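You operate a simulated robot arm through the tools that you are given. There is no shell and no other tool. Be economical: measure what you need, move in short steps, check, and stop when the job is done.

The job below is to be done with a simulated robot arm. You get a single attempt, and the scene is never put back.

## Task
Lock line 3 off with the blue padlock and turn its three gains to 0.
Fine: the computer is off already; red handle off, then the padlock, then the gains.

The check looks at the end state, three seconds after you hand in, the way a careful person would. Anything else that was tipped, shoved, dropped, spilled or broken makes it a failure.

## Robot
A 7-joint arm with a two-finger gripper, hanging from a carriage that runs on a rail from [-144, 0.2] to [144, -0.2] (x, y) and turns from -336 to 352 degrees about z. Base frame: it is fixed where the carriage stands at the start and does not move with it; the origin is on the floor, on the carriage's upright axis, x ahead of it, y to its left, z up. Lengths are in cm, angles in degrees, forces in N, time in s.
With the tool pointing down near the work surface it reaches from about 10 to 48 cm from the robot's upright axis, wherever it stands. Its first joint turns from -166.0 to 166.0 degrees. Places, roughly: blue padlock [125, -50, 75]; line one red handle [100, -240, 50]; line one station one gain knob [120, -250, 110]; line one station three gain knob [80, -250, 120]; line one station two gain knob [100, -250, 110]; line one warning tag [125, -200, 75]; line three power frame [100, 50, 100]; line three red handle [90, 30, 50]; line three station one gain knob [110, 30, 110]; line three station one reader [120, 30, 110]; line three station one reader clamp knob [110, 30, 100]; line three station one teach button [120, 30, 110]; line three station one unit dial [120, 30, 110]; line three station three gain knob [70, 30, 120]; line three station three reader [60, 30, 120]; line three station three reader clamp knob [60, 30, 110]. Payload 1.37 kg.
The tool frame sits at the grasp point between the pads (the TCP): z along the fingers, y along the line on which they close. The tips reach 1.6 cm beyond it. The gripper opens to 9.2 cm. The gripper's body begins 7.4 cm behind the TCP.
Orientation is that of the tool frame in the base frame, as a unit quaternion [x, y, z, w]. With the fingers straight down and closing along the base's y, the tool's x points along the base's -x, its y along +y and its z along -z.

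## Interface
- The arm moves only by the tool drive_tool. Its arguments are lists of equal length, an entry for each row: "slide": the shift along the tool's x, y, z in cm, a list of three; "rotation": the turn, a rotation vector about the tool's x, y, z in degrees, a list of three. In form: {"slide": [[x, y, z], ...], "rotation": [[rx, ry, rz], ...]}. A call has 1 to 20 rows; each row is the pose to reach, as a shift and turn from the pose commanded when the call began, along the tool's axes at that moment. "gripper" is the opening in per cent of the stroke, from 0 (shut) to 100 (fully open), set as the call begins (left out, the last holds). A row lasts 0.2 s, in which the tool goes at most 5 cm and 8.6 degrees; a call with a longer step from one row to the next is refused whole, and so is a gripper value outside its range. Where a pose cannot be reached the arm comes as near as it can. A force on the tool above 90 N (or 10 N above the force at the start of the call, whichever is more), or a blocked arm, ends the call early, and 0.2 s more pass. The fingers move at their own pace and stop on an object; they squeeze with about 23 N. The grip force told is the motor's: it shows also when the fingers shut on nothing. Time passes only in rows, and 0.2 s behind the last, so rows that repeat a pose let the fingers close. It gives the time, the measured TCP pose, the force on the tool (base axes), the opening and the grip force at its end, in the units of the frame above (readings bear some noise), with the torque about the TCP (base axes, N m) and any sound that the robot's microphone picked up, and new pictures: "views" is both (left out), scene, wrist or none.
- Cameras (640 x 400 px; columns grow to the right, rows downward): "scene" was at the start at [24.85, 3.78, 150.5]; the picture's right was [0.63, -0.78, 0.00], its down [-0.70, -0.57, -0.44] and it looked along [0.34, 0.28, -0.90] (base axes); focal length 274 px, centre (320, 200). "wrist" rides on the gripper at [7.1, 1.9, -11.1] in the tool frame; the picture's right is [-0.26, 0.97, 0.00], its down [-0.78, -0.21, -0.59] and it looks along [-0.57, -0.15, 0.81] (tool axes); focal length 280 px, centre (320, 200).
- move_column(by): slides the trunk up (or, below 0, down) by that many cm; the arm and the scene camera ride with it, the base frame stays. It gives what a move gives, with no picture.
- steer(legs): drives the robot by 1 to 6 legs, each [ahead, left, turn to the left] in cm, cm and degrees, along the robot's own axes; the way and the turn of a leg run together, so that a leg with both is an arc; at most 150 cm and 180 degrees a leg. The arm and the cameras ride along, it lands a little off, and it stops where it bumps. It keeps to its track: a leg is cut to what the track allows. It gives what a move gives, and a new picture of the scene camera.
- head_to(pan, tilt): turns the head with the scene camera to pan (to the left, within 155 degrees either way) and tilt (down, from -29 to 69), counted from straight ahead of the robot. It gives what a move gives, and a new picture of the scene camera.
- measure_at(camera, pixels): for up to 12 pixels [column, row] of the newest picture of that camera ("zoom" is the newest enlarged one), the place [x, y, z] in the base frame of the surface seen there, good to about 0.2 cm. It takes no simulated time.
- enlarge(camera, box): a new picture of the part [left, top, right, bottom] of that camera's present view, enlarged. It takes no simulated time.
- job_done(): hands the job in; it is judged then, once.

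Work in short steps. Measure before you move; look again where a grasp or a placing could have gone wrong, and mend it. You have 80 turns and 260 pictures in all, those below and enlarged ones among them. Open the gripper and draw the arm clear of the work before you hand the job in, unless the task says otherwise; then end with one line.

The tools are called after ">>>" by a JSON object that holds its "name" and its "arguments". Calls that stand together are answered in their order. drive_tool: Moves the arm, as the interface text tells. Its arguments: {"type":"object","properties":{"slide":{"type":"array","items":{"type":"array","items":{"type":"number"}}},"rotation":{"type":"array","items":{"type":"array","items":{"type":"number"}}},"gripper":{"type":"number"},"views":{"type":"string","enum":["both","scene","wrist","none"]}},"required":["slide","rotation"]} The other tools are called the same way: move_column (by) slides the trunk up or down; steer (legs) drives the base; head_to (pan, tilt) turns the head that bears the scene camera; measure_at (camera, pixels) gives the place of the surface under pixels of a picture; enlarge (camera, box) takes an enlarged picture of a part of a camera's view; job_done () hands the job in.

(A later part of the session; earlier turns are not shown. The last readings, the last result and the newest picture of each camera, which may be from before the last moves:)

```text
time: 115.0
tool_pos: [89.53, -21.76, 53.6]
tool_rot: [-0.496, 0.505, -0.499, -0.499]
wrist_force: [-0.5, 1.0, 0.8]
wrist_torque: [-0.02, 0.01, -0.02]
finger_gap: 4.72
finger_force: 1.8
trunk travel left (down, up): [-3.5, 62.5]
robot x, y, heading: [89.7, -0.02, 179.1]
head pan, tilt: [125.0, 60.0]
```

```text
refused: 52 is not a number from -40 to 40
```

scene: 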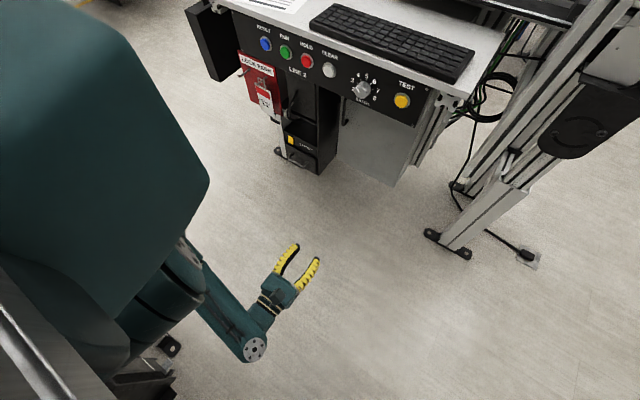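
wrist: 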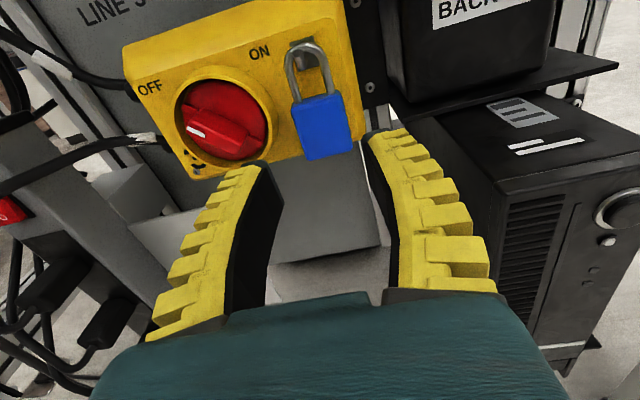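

Heading 179°, facing −y. I raise the trunk and move the carriage to x≈112.6.

>>> {"name": "move_column", "arguments": {"by": 40}}

>>> {"name": "move_column", "arguments": {"by": 14}}

>>> {"name": "steer", "arguments": {"legs": [[-22.9, 0, 0]]}}

>>> {"name": "drive_tool", "arguments": {"slide": [[0, 3.03, -0.2], [0, 6.0, -0.85], [0, 8.87, -1.9], [0, 11.55, -3.3], [0, 14, -5.1], [0, 16.2, -7.2], [0, 18.07, -9.6], [0, 19.6, -12.2], [0, 20.7, -15.1], [0, 21.5, -18], [0, 21.8, -21], [0, 21.7, -24.1], [0, 21.1, -27.1], [0, 20.2, -30], [0, 18.9, -32.7], [0, 17.1, -35.2], [0, 15.1, -37.5], [0, 12.8, -39.4], [0, 10.2, -41.1], [0, 7.5, -42.3]], "rotation": [[-8, 0, 0], [-16, 0, 0], [-24, 0, 0], [-32, 0, 0], [-40, 0, 0], [-48, 0, 0], [-56, 0, 0], [-64, 0, 0], [-72, 0, 0], [-80, 0, 0], [-88, 0, 0], [-96, 0, 0], [-104, 0, 0], [-112, 0, 0], [-120, 0, 0], [-128, 0, 0], [-136, 0, 0], [-144, 0, 0], [-152, 0, 0], [-160, 0, 0]], "views": "wrist"}}

```text
time: 118.9
tool_pos: [89.45, -21.72, 93.7]
tool_rot: [-0.496, 0.505, -0.499, -0.499]
wrist_force: [0.2, 0.5, -0.9]
wrist_torque: [0.0, -0.01, 0.01]
finger_gap: 4.73
finger_force: 2.4
trunk travel left (down, up): [-43.5, 22.5]
robot x, y, heading: [89.79, -0.18, 178.8]
head pan, tilt: [125.0, 60.0]
```

```text
time: 120.5
tool_pos: [89.48, -21.64, 107.74]
tool_rot: [-0.497, 0.505, -0.499, -0.499]
wrist_force: [0.0, 0.1, 0.3]
wrist_torque: [0.0, 0.0, 0.03]
finger_gap: 4.73
finger_force: 2.8
trunk travel left (down, up): [-57.5, 8.5]
robot x, y, heading: [89.91, -0.09, 178.9]
head pan, tilt: [125.0, 60.0]
```

```text
time: 122.2
tool_pos: [112.26, -21.71, 107.71]
tool_rot: [-0.496, 0.506, -0.499, -0.499]
wrist_force: [0.5, -0.6, 1.0]
wrist_torque: [0.02, 0.01, 0.02]
finger_gap: 4.74
finger_force: 2.2
trunk travel left (down, up): [-57.5, 8.5]
robot x, y, heading: [112.82, -0.22, 178.8]
head pan, tilt: [125.0, 60.0]
```

scene: 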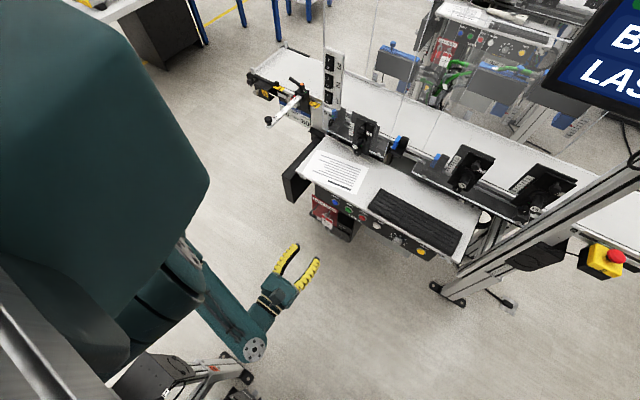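

```text
time: 126.5
tool_pos: [105.01, 20.78, 107.88]
tool_rot: [0.407, 0.579, 0.412, -0.575]
wrist_force: [0.3, 0.5, 0.4]
wrist_torque: [0.0, 0.01, -0.02]
finger_gap: 4.74
finger_force: 3.0
trunk travel left (down, up): [-57.5, 8.5]
robot x, y, heading: [113.03, -0.25, 178.9]
head pan, tilt: [125.0, 60.0]
```

wrist: 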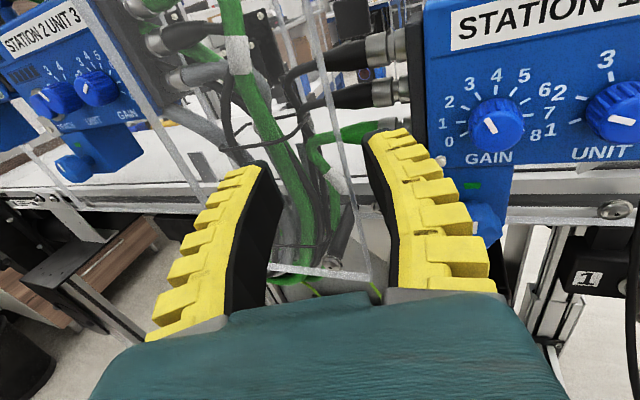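

I finish the yaw to face +y at x 112.6.

>>> {"name": "drive_tool", "arguments": {"slide": [[0, 2.4, -0.8], [0, 4.9, -1.5], [0, 7.3, -2.2], [0, 7.3, -2.2]], "rotation": [[-7, 0, 0], [-14, 0, 0], [-20, 0, 0], [-20, 0, 0]], "gripper": 60, "views": "wrist"}}

>>> {"name": "enlarge", "arguments": {"camera": "wrist", "box": [230, 40, 430, 180]}}

```text
time: 127.5
tool_pos: [112.01, 22.8, 108.12]
tool_rot: [0.5, 0.498, 0.506, -0.496]
wrist_force: [0.4, -0.1, 0.8]
wrist_torque: [0.01, -0.01, 0.03]
finger_gap: 5.8
finger_force: 2.2
out of reach, approached as far as the arm can: row 1, 2, 3, 4
trunk travel left (down, up): [-57.5, 8.5]
robot x, y, heading: [112.5, -0.26, 178.7]
head pan, tilt: [125.0, 60.0]
```

wrist: 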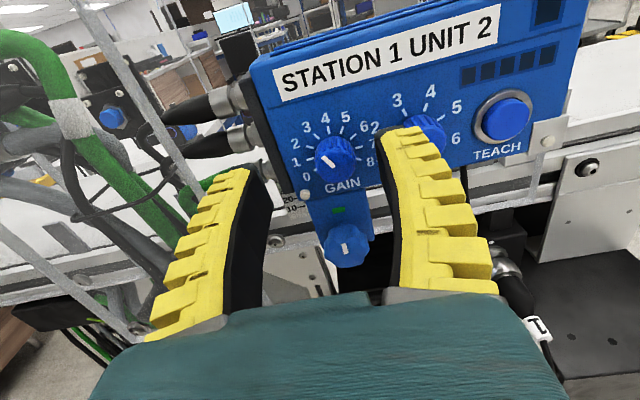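

```text
2.86 times, centred on (330, 110) of wrist
```

zoom: 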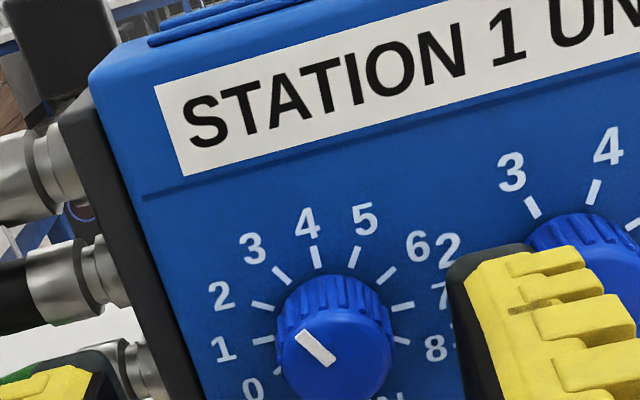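

I see the pointer between 2 and 3. I measure the pointer ends and ticks in base coordinates to get angles.

>>> {"name": "measure_at", "arguments": {"camera": "zoom", "pixels": [[301, 334], [331, 363], [262, 340], [262, 305], [280, 274], [317, 257], [354, 258], [387, 276], [403, 305], [402, 342], [250, 390], [340, 355]]}}

>>> {"name": "enlarge", "arguments": {"camera": "wrist", "box": [280, 100, 400, 200]}}

```text
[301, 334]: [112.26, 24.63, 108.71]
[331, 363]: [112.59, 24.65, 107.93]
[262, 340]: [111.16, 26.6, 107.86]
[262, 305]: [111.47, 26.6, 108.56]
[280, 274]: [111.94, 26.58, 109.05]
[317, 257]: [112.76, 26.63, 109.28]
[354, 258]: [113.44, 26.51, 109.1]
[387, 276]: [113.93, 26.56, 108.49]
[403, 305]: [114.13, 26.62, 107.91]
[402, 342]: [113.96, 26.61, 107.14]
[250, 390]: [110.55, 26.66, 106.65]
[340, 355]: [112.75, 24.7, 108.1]
```

```text
4.00 times, centred on (340, 150) of wrist
```

zoom: 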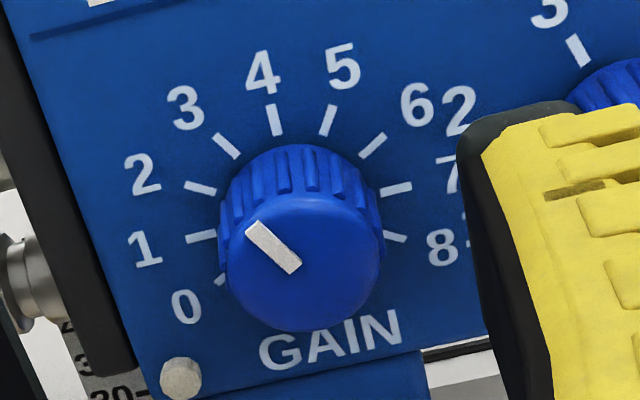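

Scale: 4 is straight up, 30° per step; the knob centre is (112.67, 107.87) and its pointer is at about 3. I roll +46° just in front of it with the gap at ~3.3 cm.

>>> {"name": "drive_tool", "arguments": {"slide": [[-0.1, 0.3, -0.5], [-0.25, 0.66, -0.5], [-0.25, 0.66, -0.5], [-0.25, 0.66, -0.5], [-0.25, 0.66, -0.5], [-0.25, 0.66, -0.5], [-0.25, 0.66, -0.5]], "rotation": [[0, 0, 0], [0, 0, 8], [0, 0, 16], [0, 0, 24], [0, 0, 32], [0, 0, 40], [0, 0, 46]], "gripper": 32, "views": "wrist"}}

```text
time: 129.1
tool_pos: [112.43, 22.93, 107.77]
tool_rot: [0.656, 0.263, 0.27, -0.654]
wrist_force: [-0.8, -0.6, 0.3]
wrist_torque: [0.0, -0.01, -0.02]
finger_gap: 3.3
finger_force: 3.2
out of reach, approached as far as the arm can: row 1, 2, 3, 4, 5, 6, 7
trunk travel left (down, up): [-57.5, 8.5]
robot x, y, heading: [112.52, -0.28, 178.7]
head pan, tilt: [125.0, 60.0]
```

wrist: 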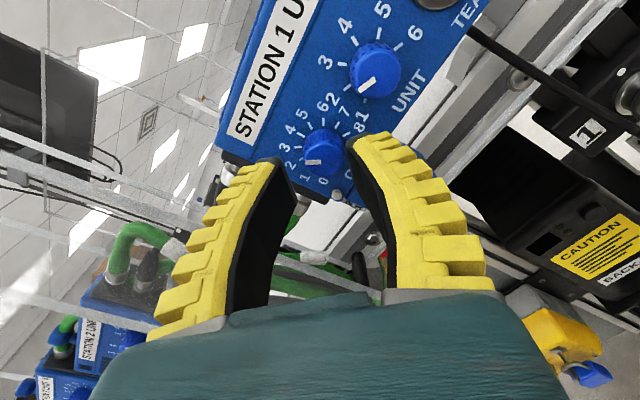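

Centred nearly. I advance 1.65 with a small centring shift and look.

>>> {"name": "drive_tool", "arguments": {"slide": [[0.24, 0.1, 0], [0.24, 0.1, 0.8], [0.24, 0.1, 1.65], [0.24, 0.1, 1.65]], "rotation": [[0, 0, 0], [0, 0, 0], [0, 0, 0], [0, 0, 0]], "views": "wrist"}}

>>> {"name": "enlarge", "arguments": {"camera": "wrist", "box": [230, 60, 430, 200]}}

```text
time: 130.1
tool_pos: [112.62, 24.47, 107.85]
tool_rot: [0.655, 0.264, 0.271, -0.654]
wrist_force: [1.4, -0.4, -0.8]
wrist_torque: [-0.04, 0.01, 0.0]
finger_gap: 3.31
finger_force: 3.3
trunk travel left (down, up): [-57.5, 8.5]
robot x, y, heading: [112.47, 0.07, 178.7]
head pan, tilt: [125.0, 60.0]
```

wrist: 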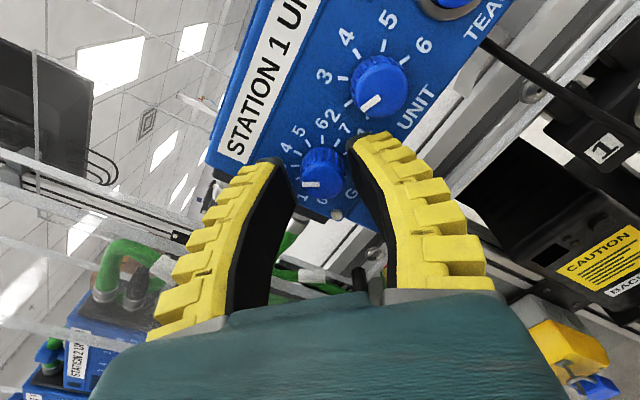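

```text
2.86 times, centred on (330, 130) of wrist
```

zoom: 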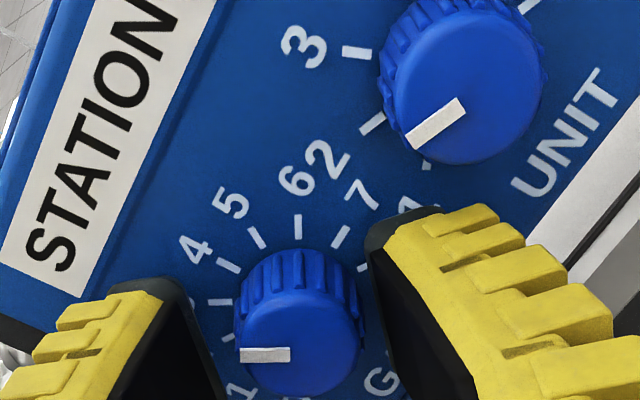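

The pads straddle the gain knob; the pointer is at 3 (≈ −30° from up), so 0 needs −90°. I close and turn.

>>> {"name": "drive_tool", "arguments": {"slide": [[0, 0, 0], [0, 0, 0], [0, 0, 0]], "rotation": [[0, 0, 0], [0, 0, 0], [0, 0, 0]], "gripper": 0, "views": "none"}}

>>> {"name": "drive_tool", "arguments": {"slide": [[0, 0, 0], [0, 0, 0], [0, 0, 0], [0, 0, 0], [0, 0, 0], [0, 0, 0], [0, 0, 0], [0, 0, 0], [0, 0, 0], [0, 0, 0], [0, 0, 0], [0, 0, 0], [0, 0, 0]], "rotation": [[0, 0, -8], [0, 0, -16], [0, 0, -24], [0, 0, -32], [0, 0, -40], [0, 0, -48], [0, 0, -56], [0, 0, -64], [0, 0, -72], [0, 0, -80], [0, 0, -88], [0, 0, -90], [0, 0, -90]], "views": "wrist"}}

>>> {"name": "enlarge", "arguments": {"camera": "wrist", "box": [230, 60, 430, 200]}}

```text
time: 130.8
tool_pos: [112.69, 24.52, 107.75]
tool_rot: [0.656, 0.264, 0.271, -0.653]
wrist_force: [4.7, 1.6, -12.1]
wrist_torque: [-0.15, 0.03, 0.1]
finger_gap: 1.44
finger_force: 28.1
trunk travel left (down, up): [-57.5, 8.5]
robot x, y, heading: [112.62, -0.25, 178.9]
head pan, tilt: [125.0, 60.0]
```

```text
time: 133.7
tool_pos: [112.68, 24.56, 107.83]
tool_rot: [0.276, 0.65, 0.654, -0.272]
wrist_force: [4.8, 2.1, -12.7]
wrist_torque: [-0.45, 0.07, -0.38]
finger_gap: 1.27
finger_force: 28.1
trunk travel left (down, up): [-57.5, 8.5]
robot x, y, heading: [112.57, -0.16, 179.0]
head pan, tilt: [125.0, 60.0]
```

wrist: 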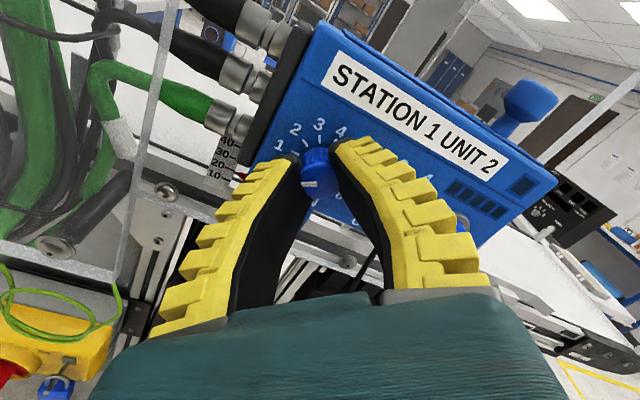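

```text
2.86 times, centred on (330, 130) of wrist
```

zoom: 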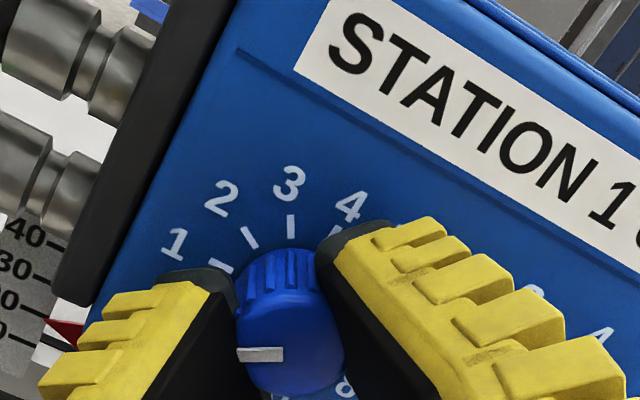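

The knob turned with the gripper. I open, back off 1.8 and inspect.

>>> {"name": "drive_tool", "arguments": {"slide": [[0, 0, 0], [0, 0, 0], [0, 0, 0], [0, 0, -0.9], [0, 0, -1.7], [0, 0, -1.7]], "rotation": [[0, 0, 0], [0, 0, 0], [0, 0, 0], [0, 0, 0], [0, 0, 0], [0, 0, 0]], "gripper": 32, "views": "wrist"}}

>>> {"name": "enlarge", "arguments": {"camera": "wrist", "box": [230, 60, 430, 200]}}

```text
time: 135.1
tool_pos: [112.57, 22.9, 107.85]
tool_rot: [0.277, 0.649, 0.654, -0.271]
wrist_force: [-0.8, -0.1, 0.1]
wrist_torque: [0.04, 0.01, 0.0]
finger_gap: 3.29
finger_force: 2.5
trunk travel left (down, up): [-57.5, 8.5]
robot x, y, heading: [112.78, -0.32, 178.6]
head pan, tilt: [125.0, 60.0]
```

wrist: 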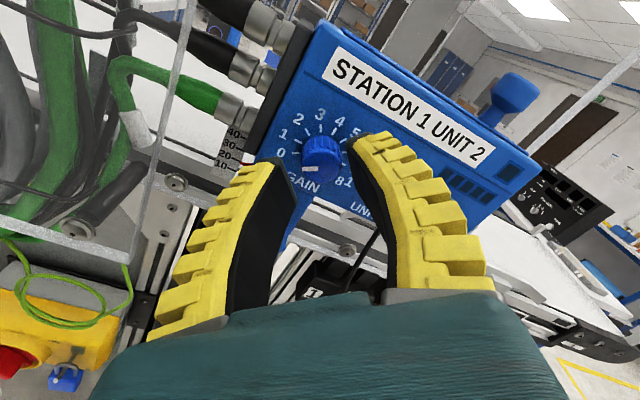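

```text
2.86 times, centred on (330, 130) of wrist
```

zoom: 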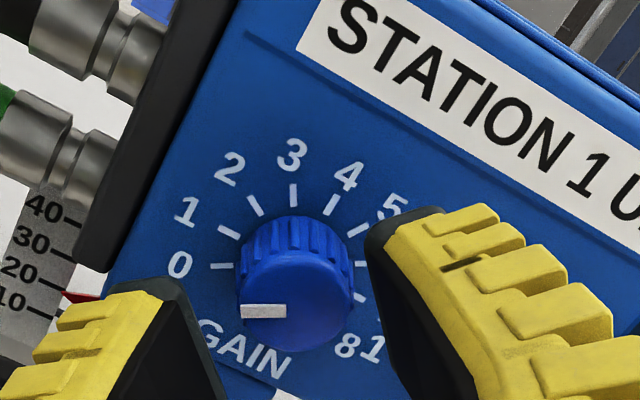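

Pointer lies parallel to the 0 tick: station 1 gain is at 0. I retreat, close the gripper, shift slightly +x, and swing the arm toward −x to pass the guard.

>>> {"name": "drive_tool", "arguments": {"slide": [[0, 0, -0.5], [0, 0, -0.5]], "rotation": [[0, 0, 0], [0, 0, 0]], "gripper": 0, "views": "none"}}

>>> {"name": "steer", "arguments": {"legs": [[-7, 0, 0]]}}

>>> {"name": "drive_tool", "arguments": {"slide": [[2.2, -2.2, -0.2], [4.37, -4.37, -0.9], [6.44, -6.44, -2], [8.39, -8.39, -3.5], [10.18, -10.18, -5.3], [11.77, -11.77, -7.5], [13.13, -13.13, -9.9], [14.24, -14.24, -12.6], [14.24, -14.24, -12.6]], "rotation": [[5.66, 5.66, 0], [11.31, 11.31, 0], [16.97, 16.97, 0], [22.6, 22.6, 0], [28.3, 28.3, 0], [33.9, 33.9, 0], [39.6, 39.6, 0], [45.3, 45.3, 0], [45.3, 45.3, 0]], "views": "none"}}

>>> {"name": "steer", "arguments": {"legs": [[31, 0, 0]]}}

>>> {"name": "head_to", "arguments": {"pan": -90, "tilt": 55}}

```text
time: 135.7
tool_pos: [112.55, 22.94, 107.7]
tool_rot: [0.276, 0.65, 0.654, -0.272]
wrist_force: [0.0, 0.2, 0.7]
wrist_torque: [-0.02, 0.02, 0.01]
finger_gap: 0.0
finger_force: 23.0
out of reach, approached as far as the arm can: row 1, 2
trunk travel left (down, up): [-57.5, 8.5]
robot x, y, heading: [112.69, 0.23, 178.9]
head pan, tilt: [125.0, 60.0]
```

```text
time: 136.7
tool_pos: [119.39, 22.85, 107.84]
tool_rot: [0.276, 0.65, 0.654, -0.271]
wrist_force: [0.3, -0.8, 0.6]
wrist_torque: [-0.01, 0.0, -0.01]
finger_gap: 0.02
finger_force: 22.9
trunk travel left (down, up): [-57.5, 8.5]
robot x, y, heading: [119.52, 0.04, 179.0]
head pan, tilt: [125.0, 60.0]
```

scene: 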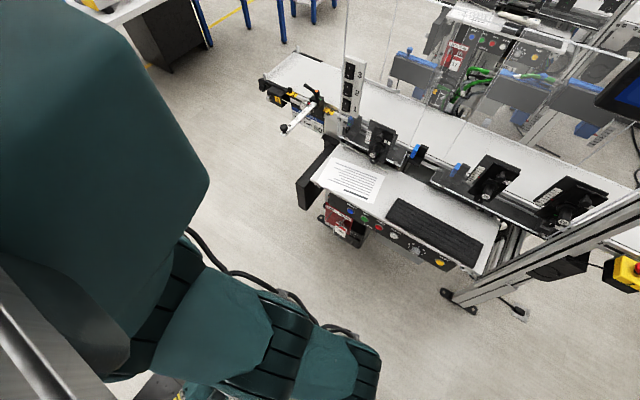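

```text
time: 138.7
tool_pos: [99.07, 10.37, 107.94]
tool_rot: [-0.113, 0.694, 0.414, -0.578]
wrist_force: [0.5, -0.1, -0.1]
wrist_torque: [0.02, 0.01, 0.01]
finger_gap: 0.0
finger_force: 22.7
trunk travel left (down, up): [-57.5, 8.5]
robot x, y, heading: [119.54, -0.21, 178.8]
head pan, tilt: [125.0, 60.0]
```

```text
time: 140.8
tool_pos: [68.06, 10.57, 108.01]
tool_rot: [-0.112, 0.695, 0.414, -0.577]
wrist_force: [-0.2, -0.8, 0.2]
wrist_torque: [-0.05, -0.01, 0.01]
finger_gap: 0.02
finger_force: 23.1
trunk travel left (down, up): [-57.5, 8.5]
robot x, y, heading: [88.51, -0.02, 178.8]
head pan, tilt: [125.0, 60.0]
```

scene: 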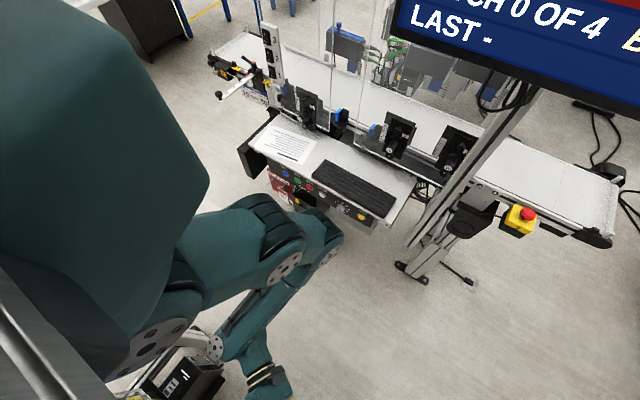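

```text
time: 143.8
tool_pos: [68.12, 10.57, 108.01]
tool_rot: [-0.114, 0.694, 0.414, -0.577]
wrist_force: [-0.9, -0.2, -0.2]
wrist_torque: [-0.01, -0.02, 0.04]
finger_gap: 0.0
finger_force: 23.2
trunk travel left (down, up): [-57.5, 8.5]
robot x, y, heading: [88.3, 0.09, 178.8]
head pan, tilt: [-90.0, 55.0]
```

scene: 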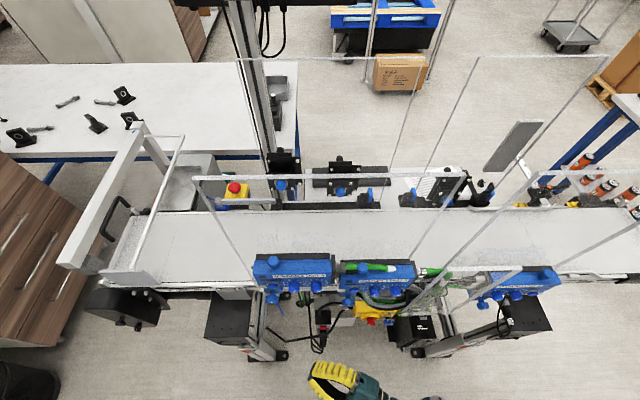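

I enlarge the three stations and measure the station 2 and 3 gain knobs and any pane in front.

>>> {"name": "enlarge", "arguments": {"camera": "scene", "box": [240, 240, 400, 340]}}

>>> {"name": "enlarge", "arguments": {"camera": "scene", "box": [180, 160, 580, 340]}}

>>> {"name": "measure_at", "arguments": {"camera": "scene", "pixels": [[268, 288], [300, 284], [319, 286], [352, 294], [383, 294], [400, 292], [196, 179], [253, 282], [330, 176], [466, 172], [410, 310], [481, 60]]}}

```text
4.00 times, centred on (320, 290) of scene
```

zoom: 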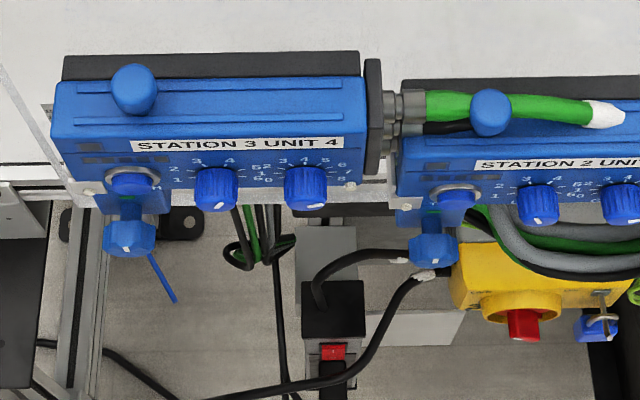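

```text
1.60 times, centred on (380, 250) of scene
```

zoom: 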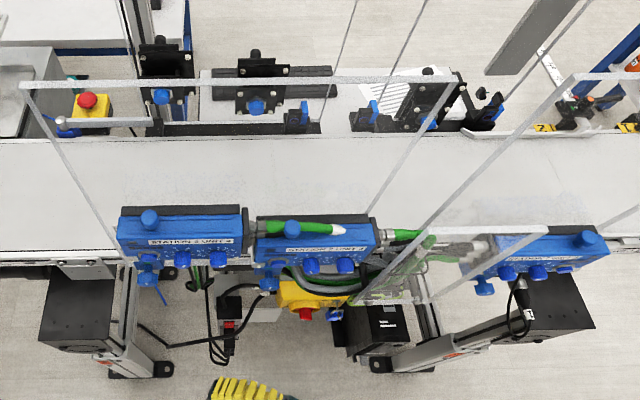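

```text
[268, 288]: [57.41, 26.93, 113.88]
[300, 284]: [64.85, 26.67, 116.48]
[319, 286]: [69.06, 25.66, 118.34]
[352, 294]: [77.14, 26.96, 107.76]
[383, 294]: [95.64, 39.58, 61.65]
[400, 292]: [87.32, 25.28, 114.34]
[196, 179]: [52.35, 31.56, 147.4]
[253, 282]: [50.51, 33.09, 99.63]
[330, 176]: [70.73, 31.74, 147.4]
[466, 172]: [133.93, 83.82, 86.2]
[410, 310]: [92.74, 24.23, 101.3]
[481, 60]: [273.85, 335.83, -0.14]
```

Gains are the right-hand knobs: station 2 near (87.3, 25, 114), station 3 near (69, 25.6, 118). I raise the trunk 6, align the carriage at x≈87.3 and swing the arm back to +y.

>>> {"name": "move_column", "arguments": {"by": 6}}

>>> {"name": "steer", "arguments": {"legs": [[1.2, 0, 0]]}}

>>> {"name": "drive_tool", "arguments": {"slide": [[-2.25, 2.25, -0.22], [-4.45, 4.45, -0.89], [-6.57, 6.57, -1.98], [-8.56, 8.56, -3.47], [-10.39, 10.39, -5.35], [-12, 12, -7.56], [-13.4, 13.4, -10.07], [-14.5, 14.5, -12.8], [-14.5, 14.5, -12.8]], "rotation": [[-5.66, -5.66, 0], [-11.31, -11.31, 0], [-16.97, -16.97, 0], [-22.6, -22.6, 0], [-28.3, -28.3, 0], [-33.9, -33.9, 0], [-39.6, -39.6, 0], [-45, -45, 0], [-45, -45, 0]], "views": "wrist"}}

>>> {"name": "enlarge", "arguments": {"camera": "wrist", "box": [230, 40, 430, 180]}}

```text
time: 144.8
tool_pos: [68.17, 10.57, 114.02]
tool_rot: [-0.112, 0.694, 0.415, -0.577]
wrist_force: [-0.5, 0.3, 0.8]
wrist_torque: [0.02, -0.01, 0.0]
finger_gap: 0.0
finger_force: 23.0
trunk travel left (down, up): [-63.5, 2.5]
robot x, y, heading: [88.57, -0.41, 178.8]
head pan, tilt: [-90.0, 55.0]
```

```text
time: 145.6
tool_pos: [66.94, 10.49, 114.03]
tool_rot: [-0.112, 0.694, 0.415, -0.577]
wrist_force: [-0.1, 0.4, 0.0]
wrist_torque: [0.01, -0.02, 0.0]
finger_gap: 0.0
finger_force: 22.9
trunk travel left (down, up): [-63.5, 2.5]
robot x, y, heading: [86.77, -0.29, 178.6]
head pan, tilt: [-90.0, 55.0]
```

scene: 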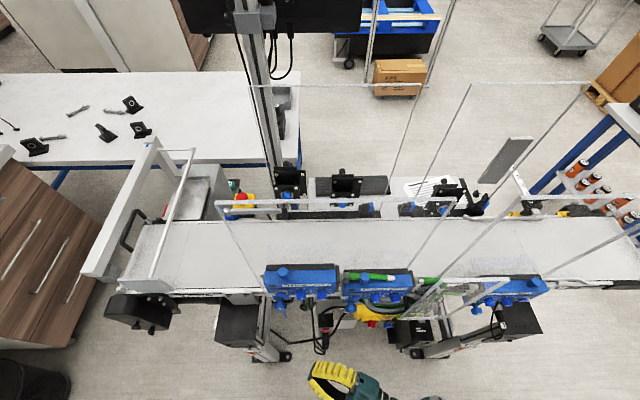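

```text
time: 147.6
tool_pos: [87.65, 23.14, 113.77]
tool_rot: [0.275, 0.651, 0.653, -0.273]
wrist_force: [0.4, 0.2, -0.6]
wrist_torque: [-0.02, 0.0, 0.0]
finger_gap: 0.02
finger_force: 23.3
trunk travel left (down, up): [-63.5, 2.5]
robot x, y, heading: [87.49, 0.13, 178.9]
head pan, tilt: [-90.0, 55.0]
```

wrist: 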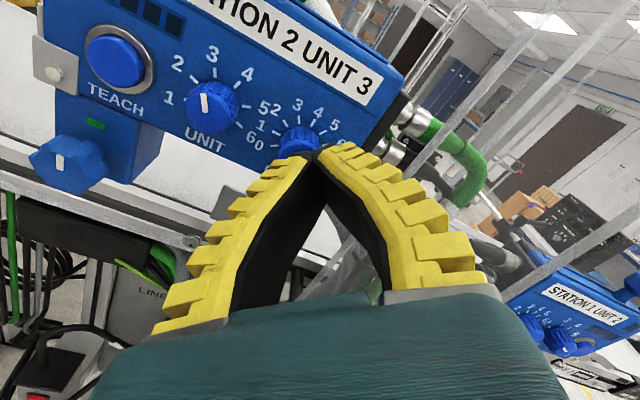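

```text
2.86 times, centred on (330, 110) of wrist
```

zoom: 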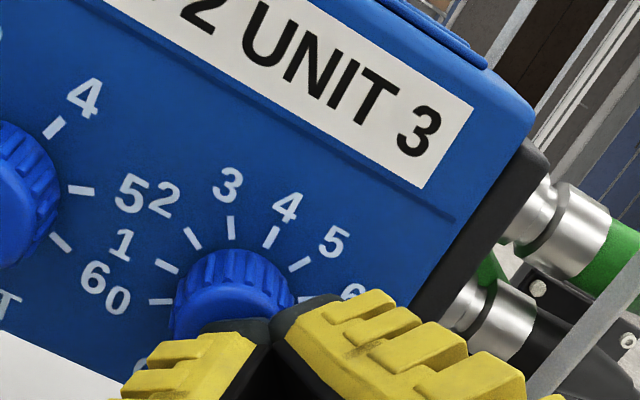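

I measure the ticks to get the knob's centre.

>>> {"name": "measure_at", "arguments": {"camera": "zoom", "pixels": [[160, 301], [167, 266], [192, 238], [231, 226], [270, 236], [299, 264], [232, 262], [235, 310], [200, 325]]}}

```text
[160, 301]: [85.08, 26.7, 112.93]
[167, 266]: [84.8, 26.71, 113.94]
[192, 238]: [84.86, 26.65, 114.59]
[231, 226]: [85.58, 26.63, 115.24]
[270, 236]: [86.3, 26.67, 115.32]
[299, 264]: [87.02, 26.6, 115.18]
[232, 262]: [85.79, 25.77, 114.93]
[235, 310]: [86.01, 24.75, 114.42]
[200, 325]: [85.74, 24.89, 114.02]
```

Knob centre is (86.3, 113.83), front y ≈ 24.75. I raise the closed tool clear, then open and look at the pointer.

>>> {"name": "drive_tool", "arguments": {"slide": [[0, 0, -0.2], [1.4, 1.4, -0.2], [2.8, 2.8, -0.2], [2.8, 2.8, -0.2]], "rotation": [[0, 0, 0], [0, 0, 0], [0, 0, 0], [0, 0, 0]], "views": "none"}}

>>> {"name": "drive_tool", "arguments": {"slide": [[0, 0, 0], [0, 0, 0], [0, 0, 0]], "rotation": [[0, 0, 0], [0, 0, 0], [0, 0, 0]], "gripper": 32, "views": "wrist"}}

>>> {"name": "head_to", "arguments": {"pan": -75, "tilt": 60}}

>>> {"name": "enlarge", "arguments": {"camera": "scene", "box": [180, 230, 460, 400]}}

```text
time: 148.6
tool_pos: [87.49, 23.15, 117.73]
tool_rot: [0.275, 0.65, 0.653, -0.274]
wrist_force: [0.1, -0.6, 0.3]
wrist_torque: [0.01, 0.0, 0.0]
finger_gap: 0.01
finger_force: 23.3
trunk travel left (down, up): [-63.5, 2.5]
robot x, y, heading: [87.41, -0.29, 178.7]
head pan, tilt: [-90.0, 55.0]
```

```text
time: 149.4
tool_pos: [87.54, 23.0, 117.82]
tool_rot: [0.274, 0.651, 0.653, -0.273]
wrist_force: [0.6, -0.2, 0.3]
wrist_torque: [-0.01, 0.02, 0.04]
finger_gap: 3.34
finger_force: 2.3
trunk travel left (down, up): [-63.5, 2.5]
robot x, y, heading: [87.58, -0.15, 179.0]
head pan, tilt: [-90.0, 55.0]
```

wrist: 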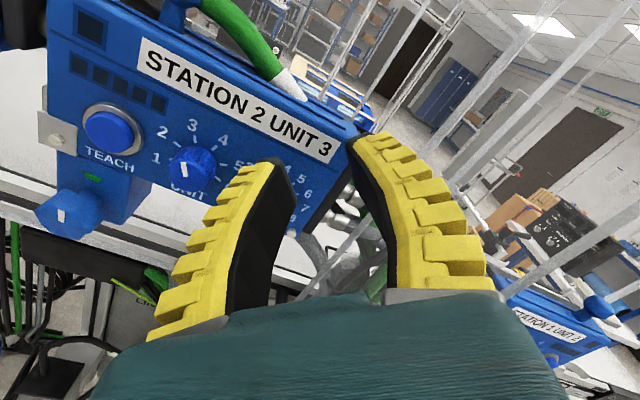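

```text
time: 150.2
tool_pos: [87.54, 23.01, 117.72]
tool_rot: [0.274, 0.651, 0.653, -0.273]
wrist_force: [0.3, -0.1, -1.1]
wrist_torque: [-0.01, 0.0, 0.0]
finger_gap: 3.3
finger_force: 2.4
trunk travel left (down, up): [-63.5, 2.5]
robot x, y, heading: [87.5, -0.03, 178.5]
head pan, tilt: [-75.0, 60.0]
```

scene: 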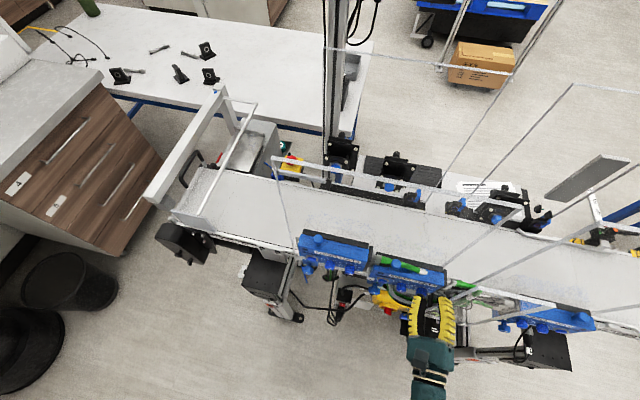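

```text
2.29 times, centred on (320, 315) of scene
```

zoom: 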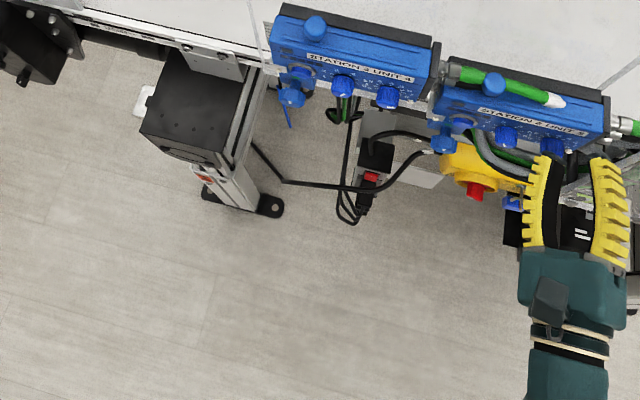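

Reach at this height is fine. I shift left over the knob's x, roll +91° here above it, then lower in front of the knob.

>>> {"name": "drive_tool", "arguments": {"slide": [[0.85, -0.85, 0], [0.85, -0.85, 0], [0.85, -0.85, 0], [0.85, -0.85, 0], [0.85, -0.85, 0], [0.85, -0.85, 0], [0.85, -0.85, 0], [0.85, -0.85, 0], [0.85, -0.85, 0], [0.85, -0.85, 0], [0.85, -0.85, 0], [0.85, -0.85, 0], [-0.55, -2.25, 0], [-1.9, -3.6, 0], [-1.9, -3.6, 0]], "rotation": [[0, 0, 0], [0, 0, 8], [0, 0, 16], [0, 0, 24], [0, 0, 32], [0, 0, 40], [0, 0, 48], [0, 0, 56], [0, 0, 64], [0, 0, 72], [0, 0, 80], [0, 0, 88], [0, 0, 91], [0, 0, 91], [0, 0, 91]], "views": "wrist"}}

>>> {"name": "enlarge", "arguments": {"camera": "wrist", "box": [230, 60, 430, 200]}}

```text
time: 153.4
tool_pos: [86.17, 23.03, 113.9]
tool_rot: [-0.656, -0.26, -0.263, 0.658]
wrist_force: [0.6, -0.2, -0.4]
wrist_torque: [-0.01, 0.03, 0.03]
finger_gap: 3.32
finger_force: 2.7
trunk travel left (down, up): [-63.5, 2.5]
robot x, y, heading: [87.41, -0.1, 178.8]
head pan, tilt: [-75.0, 60.0]
```

wrist: 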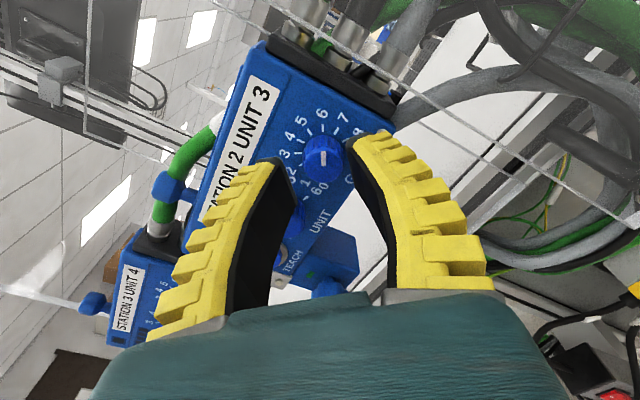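

```text
2.86 times, centred on (330, 130) of wrist
```

zoom: 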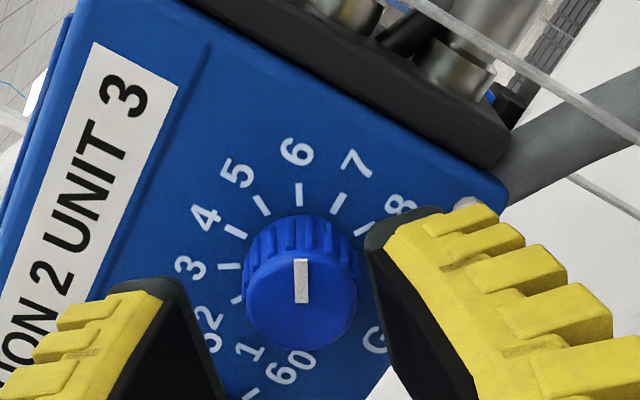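

Pointer stands at 6, so 0 needs −180° in two grips of 90°. I advance 1.5 and grip.

>>> {"name": "drive_tool", "arguments": {"slide": [[0.04, 0.14, 0], [0.04, 0.14, 0.8], [0.04, 0.14, 1.5], [0.04, 0.14, 1.5]], "rotation": [[0, 0, 0], [0, 0, 0], [0, 0, 0], [0, 0, 0]], "views": "none"}}

>>> {"name": "drive_tool", "arguments": {"slide": [[0, 0, 0], [0, 0, 0], [0, 0, 0]], "rotation": [[0, 0, 0], [0, 0, 0], [0, 0, 0]], "gripper": 0, "views": "none"}}

>>> {"name": "drive_tool", "arguments": {"slide": [[0, 0, 0], [0, 0, 0], [0, 0, 0], [0, 0, 0], [0, 0, 0], [0, 0, 0], [0, 0, 0], [0, 0, 0], [0, 0, 0], [0, 0, 0], [0, 0, 0], [0, 0, 0], [0, 0, 0]], "rotation": [[0, 0, -8], [0, 0, -16], [0, 0, -24], [0, 0, -32], [0, 0, -40], [0, 0, -48], [0, 0, -56], [0, 0, -64], [0, 0, -72], [0, 0, -80], [0, 0, -88], [0, 0, -90], [0, 0, -90]], "views": "none"}}

>>> {"name": "drive_tool", "arguments": {"slide": [[0, 0, 0], [0, 0, 0], [0, 0, 0], [0, 0, -0.8], [0, 0, -1.5], [0, 0, -1.5]], "rotation": [[0, 0, 0], [0, 0, 0], [0, 0, 0], [0, 0, 0], [0, 0, 0], [0, 0, 0]], "gripper": 32, "views": "wrist"}}

>>> {"name": "enlarge", "arguments": {"camera": "wrist", "box": [230, 60, 430, 200]}}

```text
time: 154.4
tool_pos: [86.34, 24.48, 113.81]
tool_rot: [0.657, 0.259, 0.263, -0.657]
wrist_force: [-0.2, -0.3, -0.1]
wrist_torque: [0.05, 0.01, 0.0]
finger_gap: 3.33
finger_force: 2.3
trunk travel left (down, up): [-63.5, 2.5]
robot x, y, heading: [87.22, -0.1, 178.9]
head pan, tilt: [-75.0, 60.0]
```

```text
time: 155.2
tool_pos: [86.41, 24.48, 113.73]
tool_rot: [0.658, 0.26, 0.263, -0.656]
wrist_force: [-1.2, 0.2, -10.3]
wrist_torque: [-0.18, -0.04, 0.13]
finger_gap: 1.27
finger_force: 28.2
trunk travel left (down, up): [-63.5, 2.5]
robot x, y, heading: [87.8, 0.05, 178.7]
head pan, tilt: [-75.0, 60.0]
```

```text
time: 158.0
tool_pos: [86.33, 24.43, 113.72]
tool_rot: [0.28, 0.648, 0.651, -0.278]
wrist_force: [-6.3, -3.5, -11.9]
wrist_torque: [-0.21, -0.02, -0.17]
finger_gap: 1.22
finger_force: 27.8
trunk travel left (down, up): [-63.5, 2.5]
robot x, y, heading: [87.09, -0.21, 178.8]
head pan, tilt: [-75.0, 60.0]
```

```text
time: 159.4
tool_pos: [86.31, 23.0, 113.86]
tool_rot: [0.281, 0.648, 0.651, -0.279]
wrist_force: [-0.1, -0.8, 0.6]
wrist_torque: [-0.02, 0.02, 0.02]
finger_gap: 3.32
finger_force: 3.1
trunk travel left (down, up): [-63.5, 2.5]
robot x, y, heading: [87.86, -0.18, 178.8]
head pan, tilt: [-75.0, 60.0]
```

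wrist: 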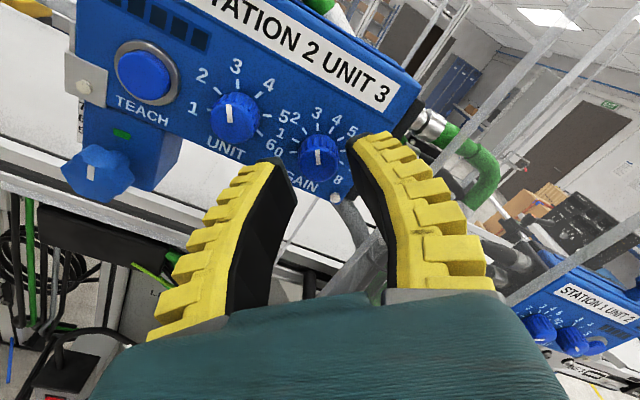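

```text
2.86 times, centred on (330, 130) of wrist
```

zoom: 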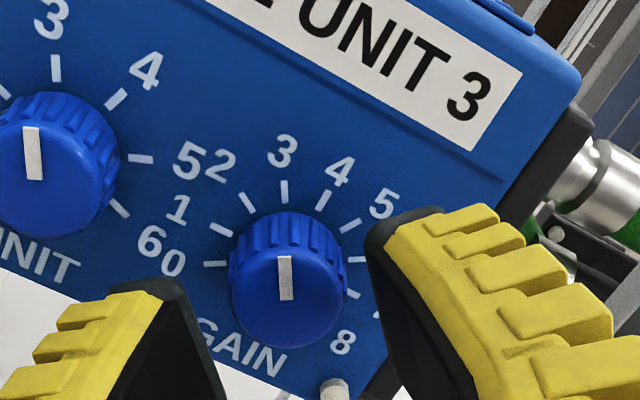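

It now reads 3. I roll back +90° in front of the knob, grip again, and turn the remaining −90°.

>>> {"name": "drive_tool", "arguments": {"slide": [[0, 0, 0], [0, 0, 0], [0, 0, 0], [0, 0, 0], [0, 0, 0], [0, 0, 0], [0, 0, 0], [0, 0, 0], [0, 0, 0], [0, 0, 0], [0, 0, 0], [0, 0, 0], [0, 0, 0.8], [0, 0, 1.5], [0, 0, 1.5]], "rotation": [[0, 0, 8], [0, 0, 16], [0, 0, 24], [0, 0, 32], [0, 0, 40], [0, 0, 48], [0, 0, 56], [0, 0, 64], [0, 0, 72], [0, 0, 80], [0, 0, 88], [0, 0, 90], [0, 0, 90], [0, 0, 90], [0, 0, 90]], "views": "none"}}

>>> {"name": "drive_tool", "arguments": {"slide": [[0, 0, 0], [0, 0, 0], [0, 0, 0]], "rotation": [[0, 0, 0], [0, 0, 0], [0, 0, 0]], "gripper": 0, "views": "none"}}

>>> {"name": "drive_tool", "arguments": {"slide": [[0, 0, 0], [0, 0, 0], [0, 0, 0], [0, 0, 0], [0, 0, 0], [0, 0, 0], [0, 0, 0], [0, 0, 0], [0, 0, 0], [0, 0, 0], [0, 0, 0], [0, 0, 0], [0, 0, 0]], "rotation": [[0, 0, -8], [0, 0, -16], [0, 0, -24], [0, 0, -32], [0, 0, -40], [0, 0, -48], [0, 0, -56], [0, 0, -64], [0, 0, -72], [0, 0, -80], [0, 0, -88], [0, 0, -90], [0, 0, -90]], "views": "none"}}

>>> {"name": "drive_tool", "arguments": {"slide": [[0, 0, 0], [0, 0, 0], [0, 0, 0], [0, 0, -0.8], [0, 0, -1.5], [0, 0, -1.5]], "rotation": [[0, 0, 0], [0, 0, 0], [0, 0, 0], [0, 0, 0], [0, 0, 0], [0, 0, 0]], "gripper": 32, "views": "wrist"}}

>>> {"name": "enlarge", "arguments": {"camera": "wrist", "box": [230, 60, 430, 200]}}

```text
time: 162.6
tool_pos: [86.54, 24.46, 113.79]
tool_rot: [-0.656, -0.26, -0.263, 0.658]
wrist_force: [0.7, -0.5, -0.6]
wrist_torque: [0.0, 0.02, 0.03]
finger_gap: 3.32
finger_force: 2.6
trunk travel left (down, up): [-63.5, 2.5]
robot x, y, heading: [87.07, -0.26, 179.1]
head pan, tilt: [-75.0, 60.0]
```

```text
time: 163.4
tool_pos: [86.37, 24.34, 113.89]
tool_rot: [-0.657, -0.26, -0.261, 0.657]
wrist_force: [-4.0, 0.5, -3.4]
wrist_torque: [-0.15, -0.03, 0.22]
finger_gap: 1.28
finger_force: 28.0
trunk travel left (down, up): [-63.5, 2.5]
robot x, y, heading: [87.24, -0.59, 178.6]
head pan, tilt: [-75.0, 60.0]
```

```text
time: 166.2
tool_pos: [86.33, 24.34, 113.78]
tool_rot: [0.28, 0.649, 0.65, -0.279]
wrist_force: [-5.3, -3.8, -6.8]
wrist_torque: [-0.19, 0.14, -0.11]
finger_gap: 1.18
finger_force: 28.1
trunk travel left (down, up): [-63.5, 2.5]
robot x, y, heading: [87.45, -0.17, 178.6]
head pan, tilt: [-75.0, 60.0]
```

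```text
time: 167.6
tool_pos: [86.34, 22.89, 113.86]
tool_rot: [0.281, 0.648, 0.65, -0.279]
wrist_force: [0.3, 0.3, 0.5]
wrist_torque: [0.0, -0.01, 0.01]
finger_gap: 3.31
finger_force: 3.3
trunk travel left (down, up): [-63.5, 2.5]
robot x, y, heading: [87.4, -0.22, 179.0]
head pan, tilt: [-75.0, 60.0]
```

wrist: 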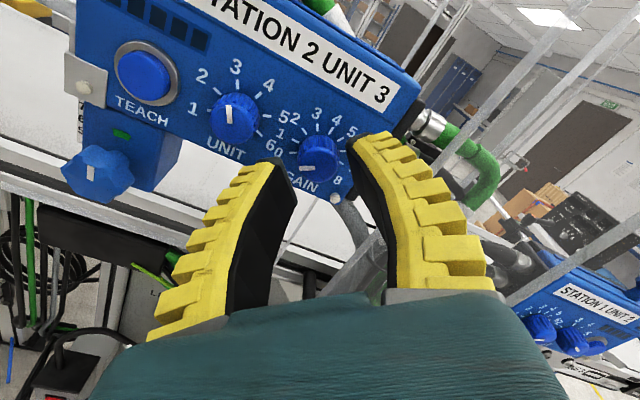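

```text
2.86 times, centred on (330, 130) of wrist
```

zoom: 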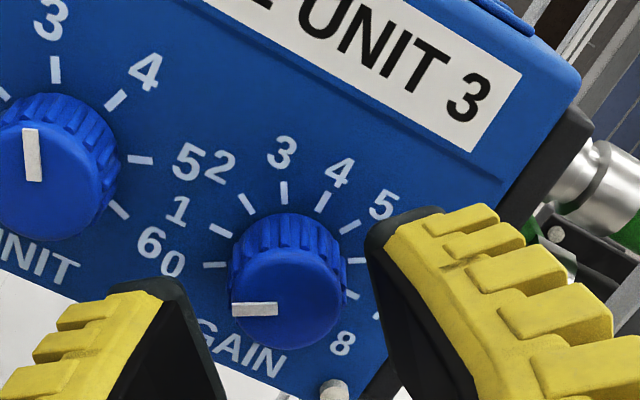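

Station 2 gain is at 0. I raise the tool 4 cm, swing 48° away, raise the trunk, and drive 18 cm to station 3.

>>> {"name": "drive_tool", "arguments": {"slide": [[1.4, 1.4, 0], [2.8, 2.8, 0], [5.05, 0.55, -0.3], [7.26, -1.66, -1], [9.38, -3.78, -2.1], [11.38, -5.78, -3.6], [13.2, -7.6, -5.4], [14.8, -9.2, -7.6], [14.8, -9.2, -7.6]], "rotation": [[0, 0, 0], [0, 0, 0], [5.66, 5.66, 0], [11.31, 11.31, 0], [16.97, 16.97, 0], [22.6, 22.6, 0], [28.3, 28.3, 0], [33.9, 33.9, 0], [33.9, 33.9, 0]], "views": "none"}}

>>> {"name": "move_column", "arguments": {"by": 2.4}}

>>> {"name": "steer", "arguments": {"legs": [[18.2, 0, 0]]}}

>>> {"name": "head_to", "arguments": {"pan": -110, "tilt": 60}}

>>> {"name": "enlarge", "arguments": {"camera": "scene", "box": [240, 200, 440, 320]}}

```text
time: 169.6
tool_pos: [69.69, 15.39, 118.3]
tool_rot: [-0.011, 0.699, 0.489, -0.522]
wrist_force: [-1.0, -0.6, 0.6]
wrist_torque: [0.04, 0.01, 0.0]
finger_gap: 3.3
finger_force: 2.5
trunk travel left (down, up): [-63.5, 2.5]
robot x, y, heading: [87.11, -0.08, 178.9]
head pan, tilt: [-75.0, 60.0]
```

```text
time: 170.3
tool_pos: [69.56, 15.25, 120.83]
tool_rot: [-0.011, 0.699, 0.489, -0.521]
wrist_force: [-0.9, 1.1, -0.4]
wrist_torque: [-0.01, -0.01, 0.0]
finger_gap: 3.31
finger_force: 2.8
trunk travel left (down, up): [-65.9, 0.1]
robot x, y, heading: [87.51, -0.22, 178.4]
head pan, tilt: [-75.0, 60.0]
```

```text
time: 171.8
tool_pos: [51.57, 15.35, 120.71]
tool_rot: [-0.011, 0.699, 0.49, -0.521]
wrist_force: [0.2, 0.5, 0.1]
wrist_torque: [0.0, -0.03, 0.0]
finger_gap: 3.31
finger_force: 3.0
trunk travel left (down, up): [-65.9, 0.1]
robot x, y, heading: [69.34, -0.28, 178.8]
head pan, tilt: [-75.0, 60.0]
```

scene: 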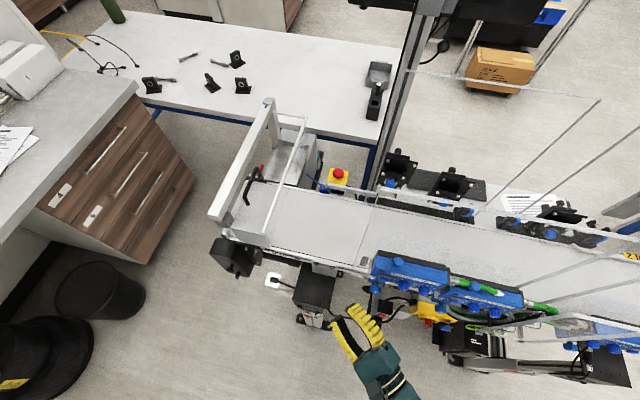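

```text
time: 172.8
tool_pos: [51.64, 15.46, 120.64]
tool_rot: [-0.011, 0.699, 0.489, -0.522]
wrist_force: [0.3, -0.1, -0.4]
wrist_torque: [0.03, 0.02, 0.0]
finger_gap: 3.32
finger_force: 2.6
trunk travel left (down, up): [-65.9, 0.1]
robot x, y, heading: [69.43, 0.08, 178.4]
head pan, tilt: [-110.0, 60.0]
```

scene: 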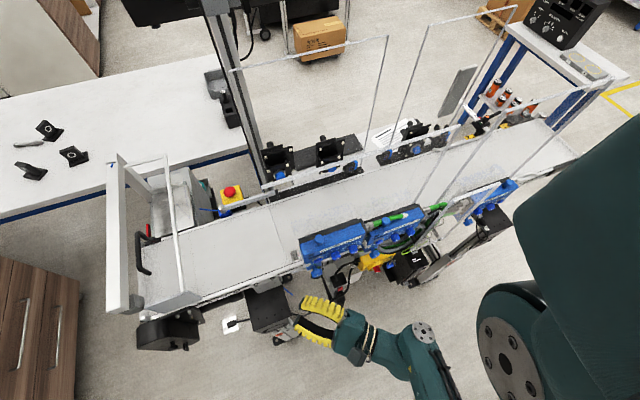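

```text
3.20 times, centred on (340, 260) of scene
```

zoom: 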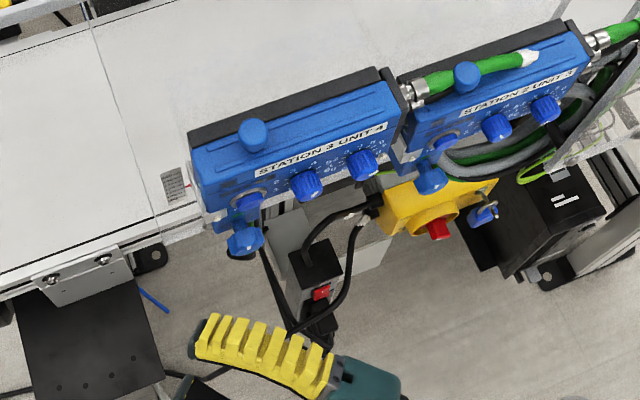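

I measure station 3's gain knob in this zoom.

>>> {"name": "measure_at", "arguments": {"camera": "zoom", "pixels": [[363, 160], [366, 172], [352, 170], [375, 165], [306, 186], [548, 110], [245, 240]]}}

```text
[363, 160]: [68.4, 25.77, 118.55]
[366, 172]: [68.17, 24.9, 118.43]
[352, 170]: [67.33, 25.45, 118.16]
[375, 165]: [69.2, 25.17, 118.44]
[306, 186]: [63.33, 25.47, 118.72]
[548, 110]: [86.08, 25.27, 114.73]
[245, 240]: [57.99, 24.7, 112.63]
```

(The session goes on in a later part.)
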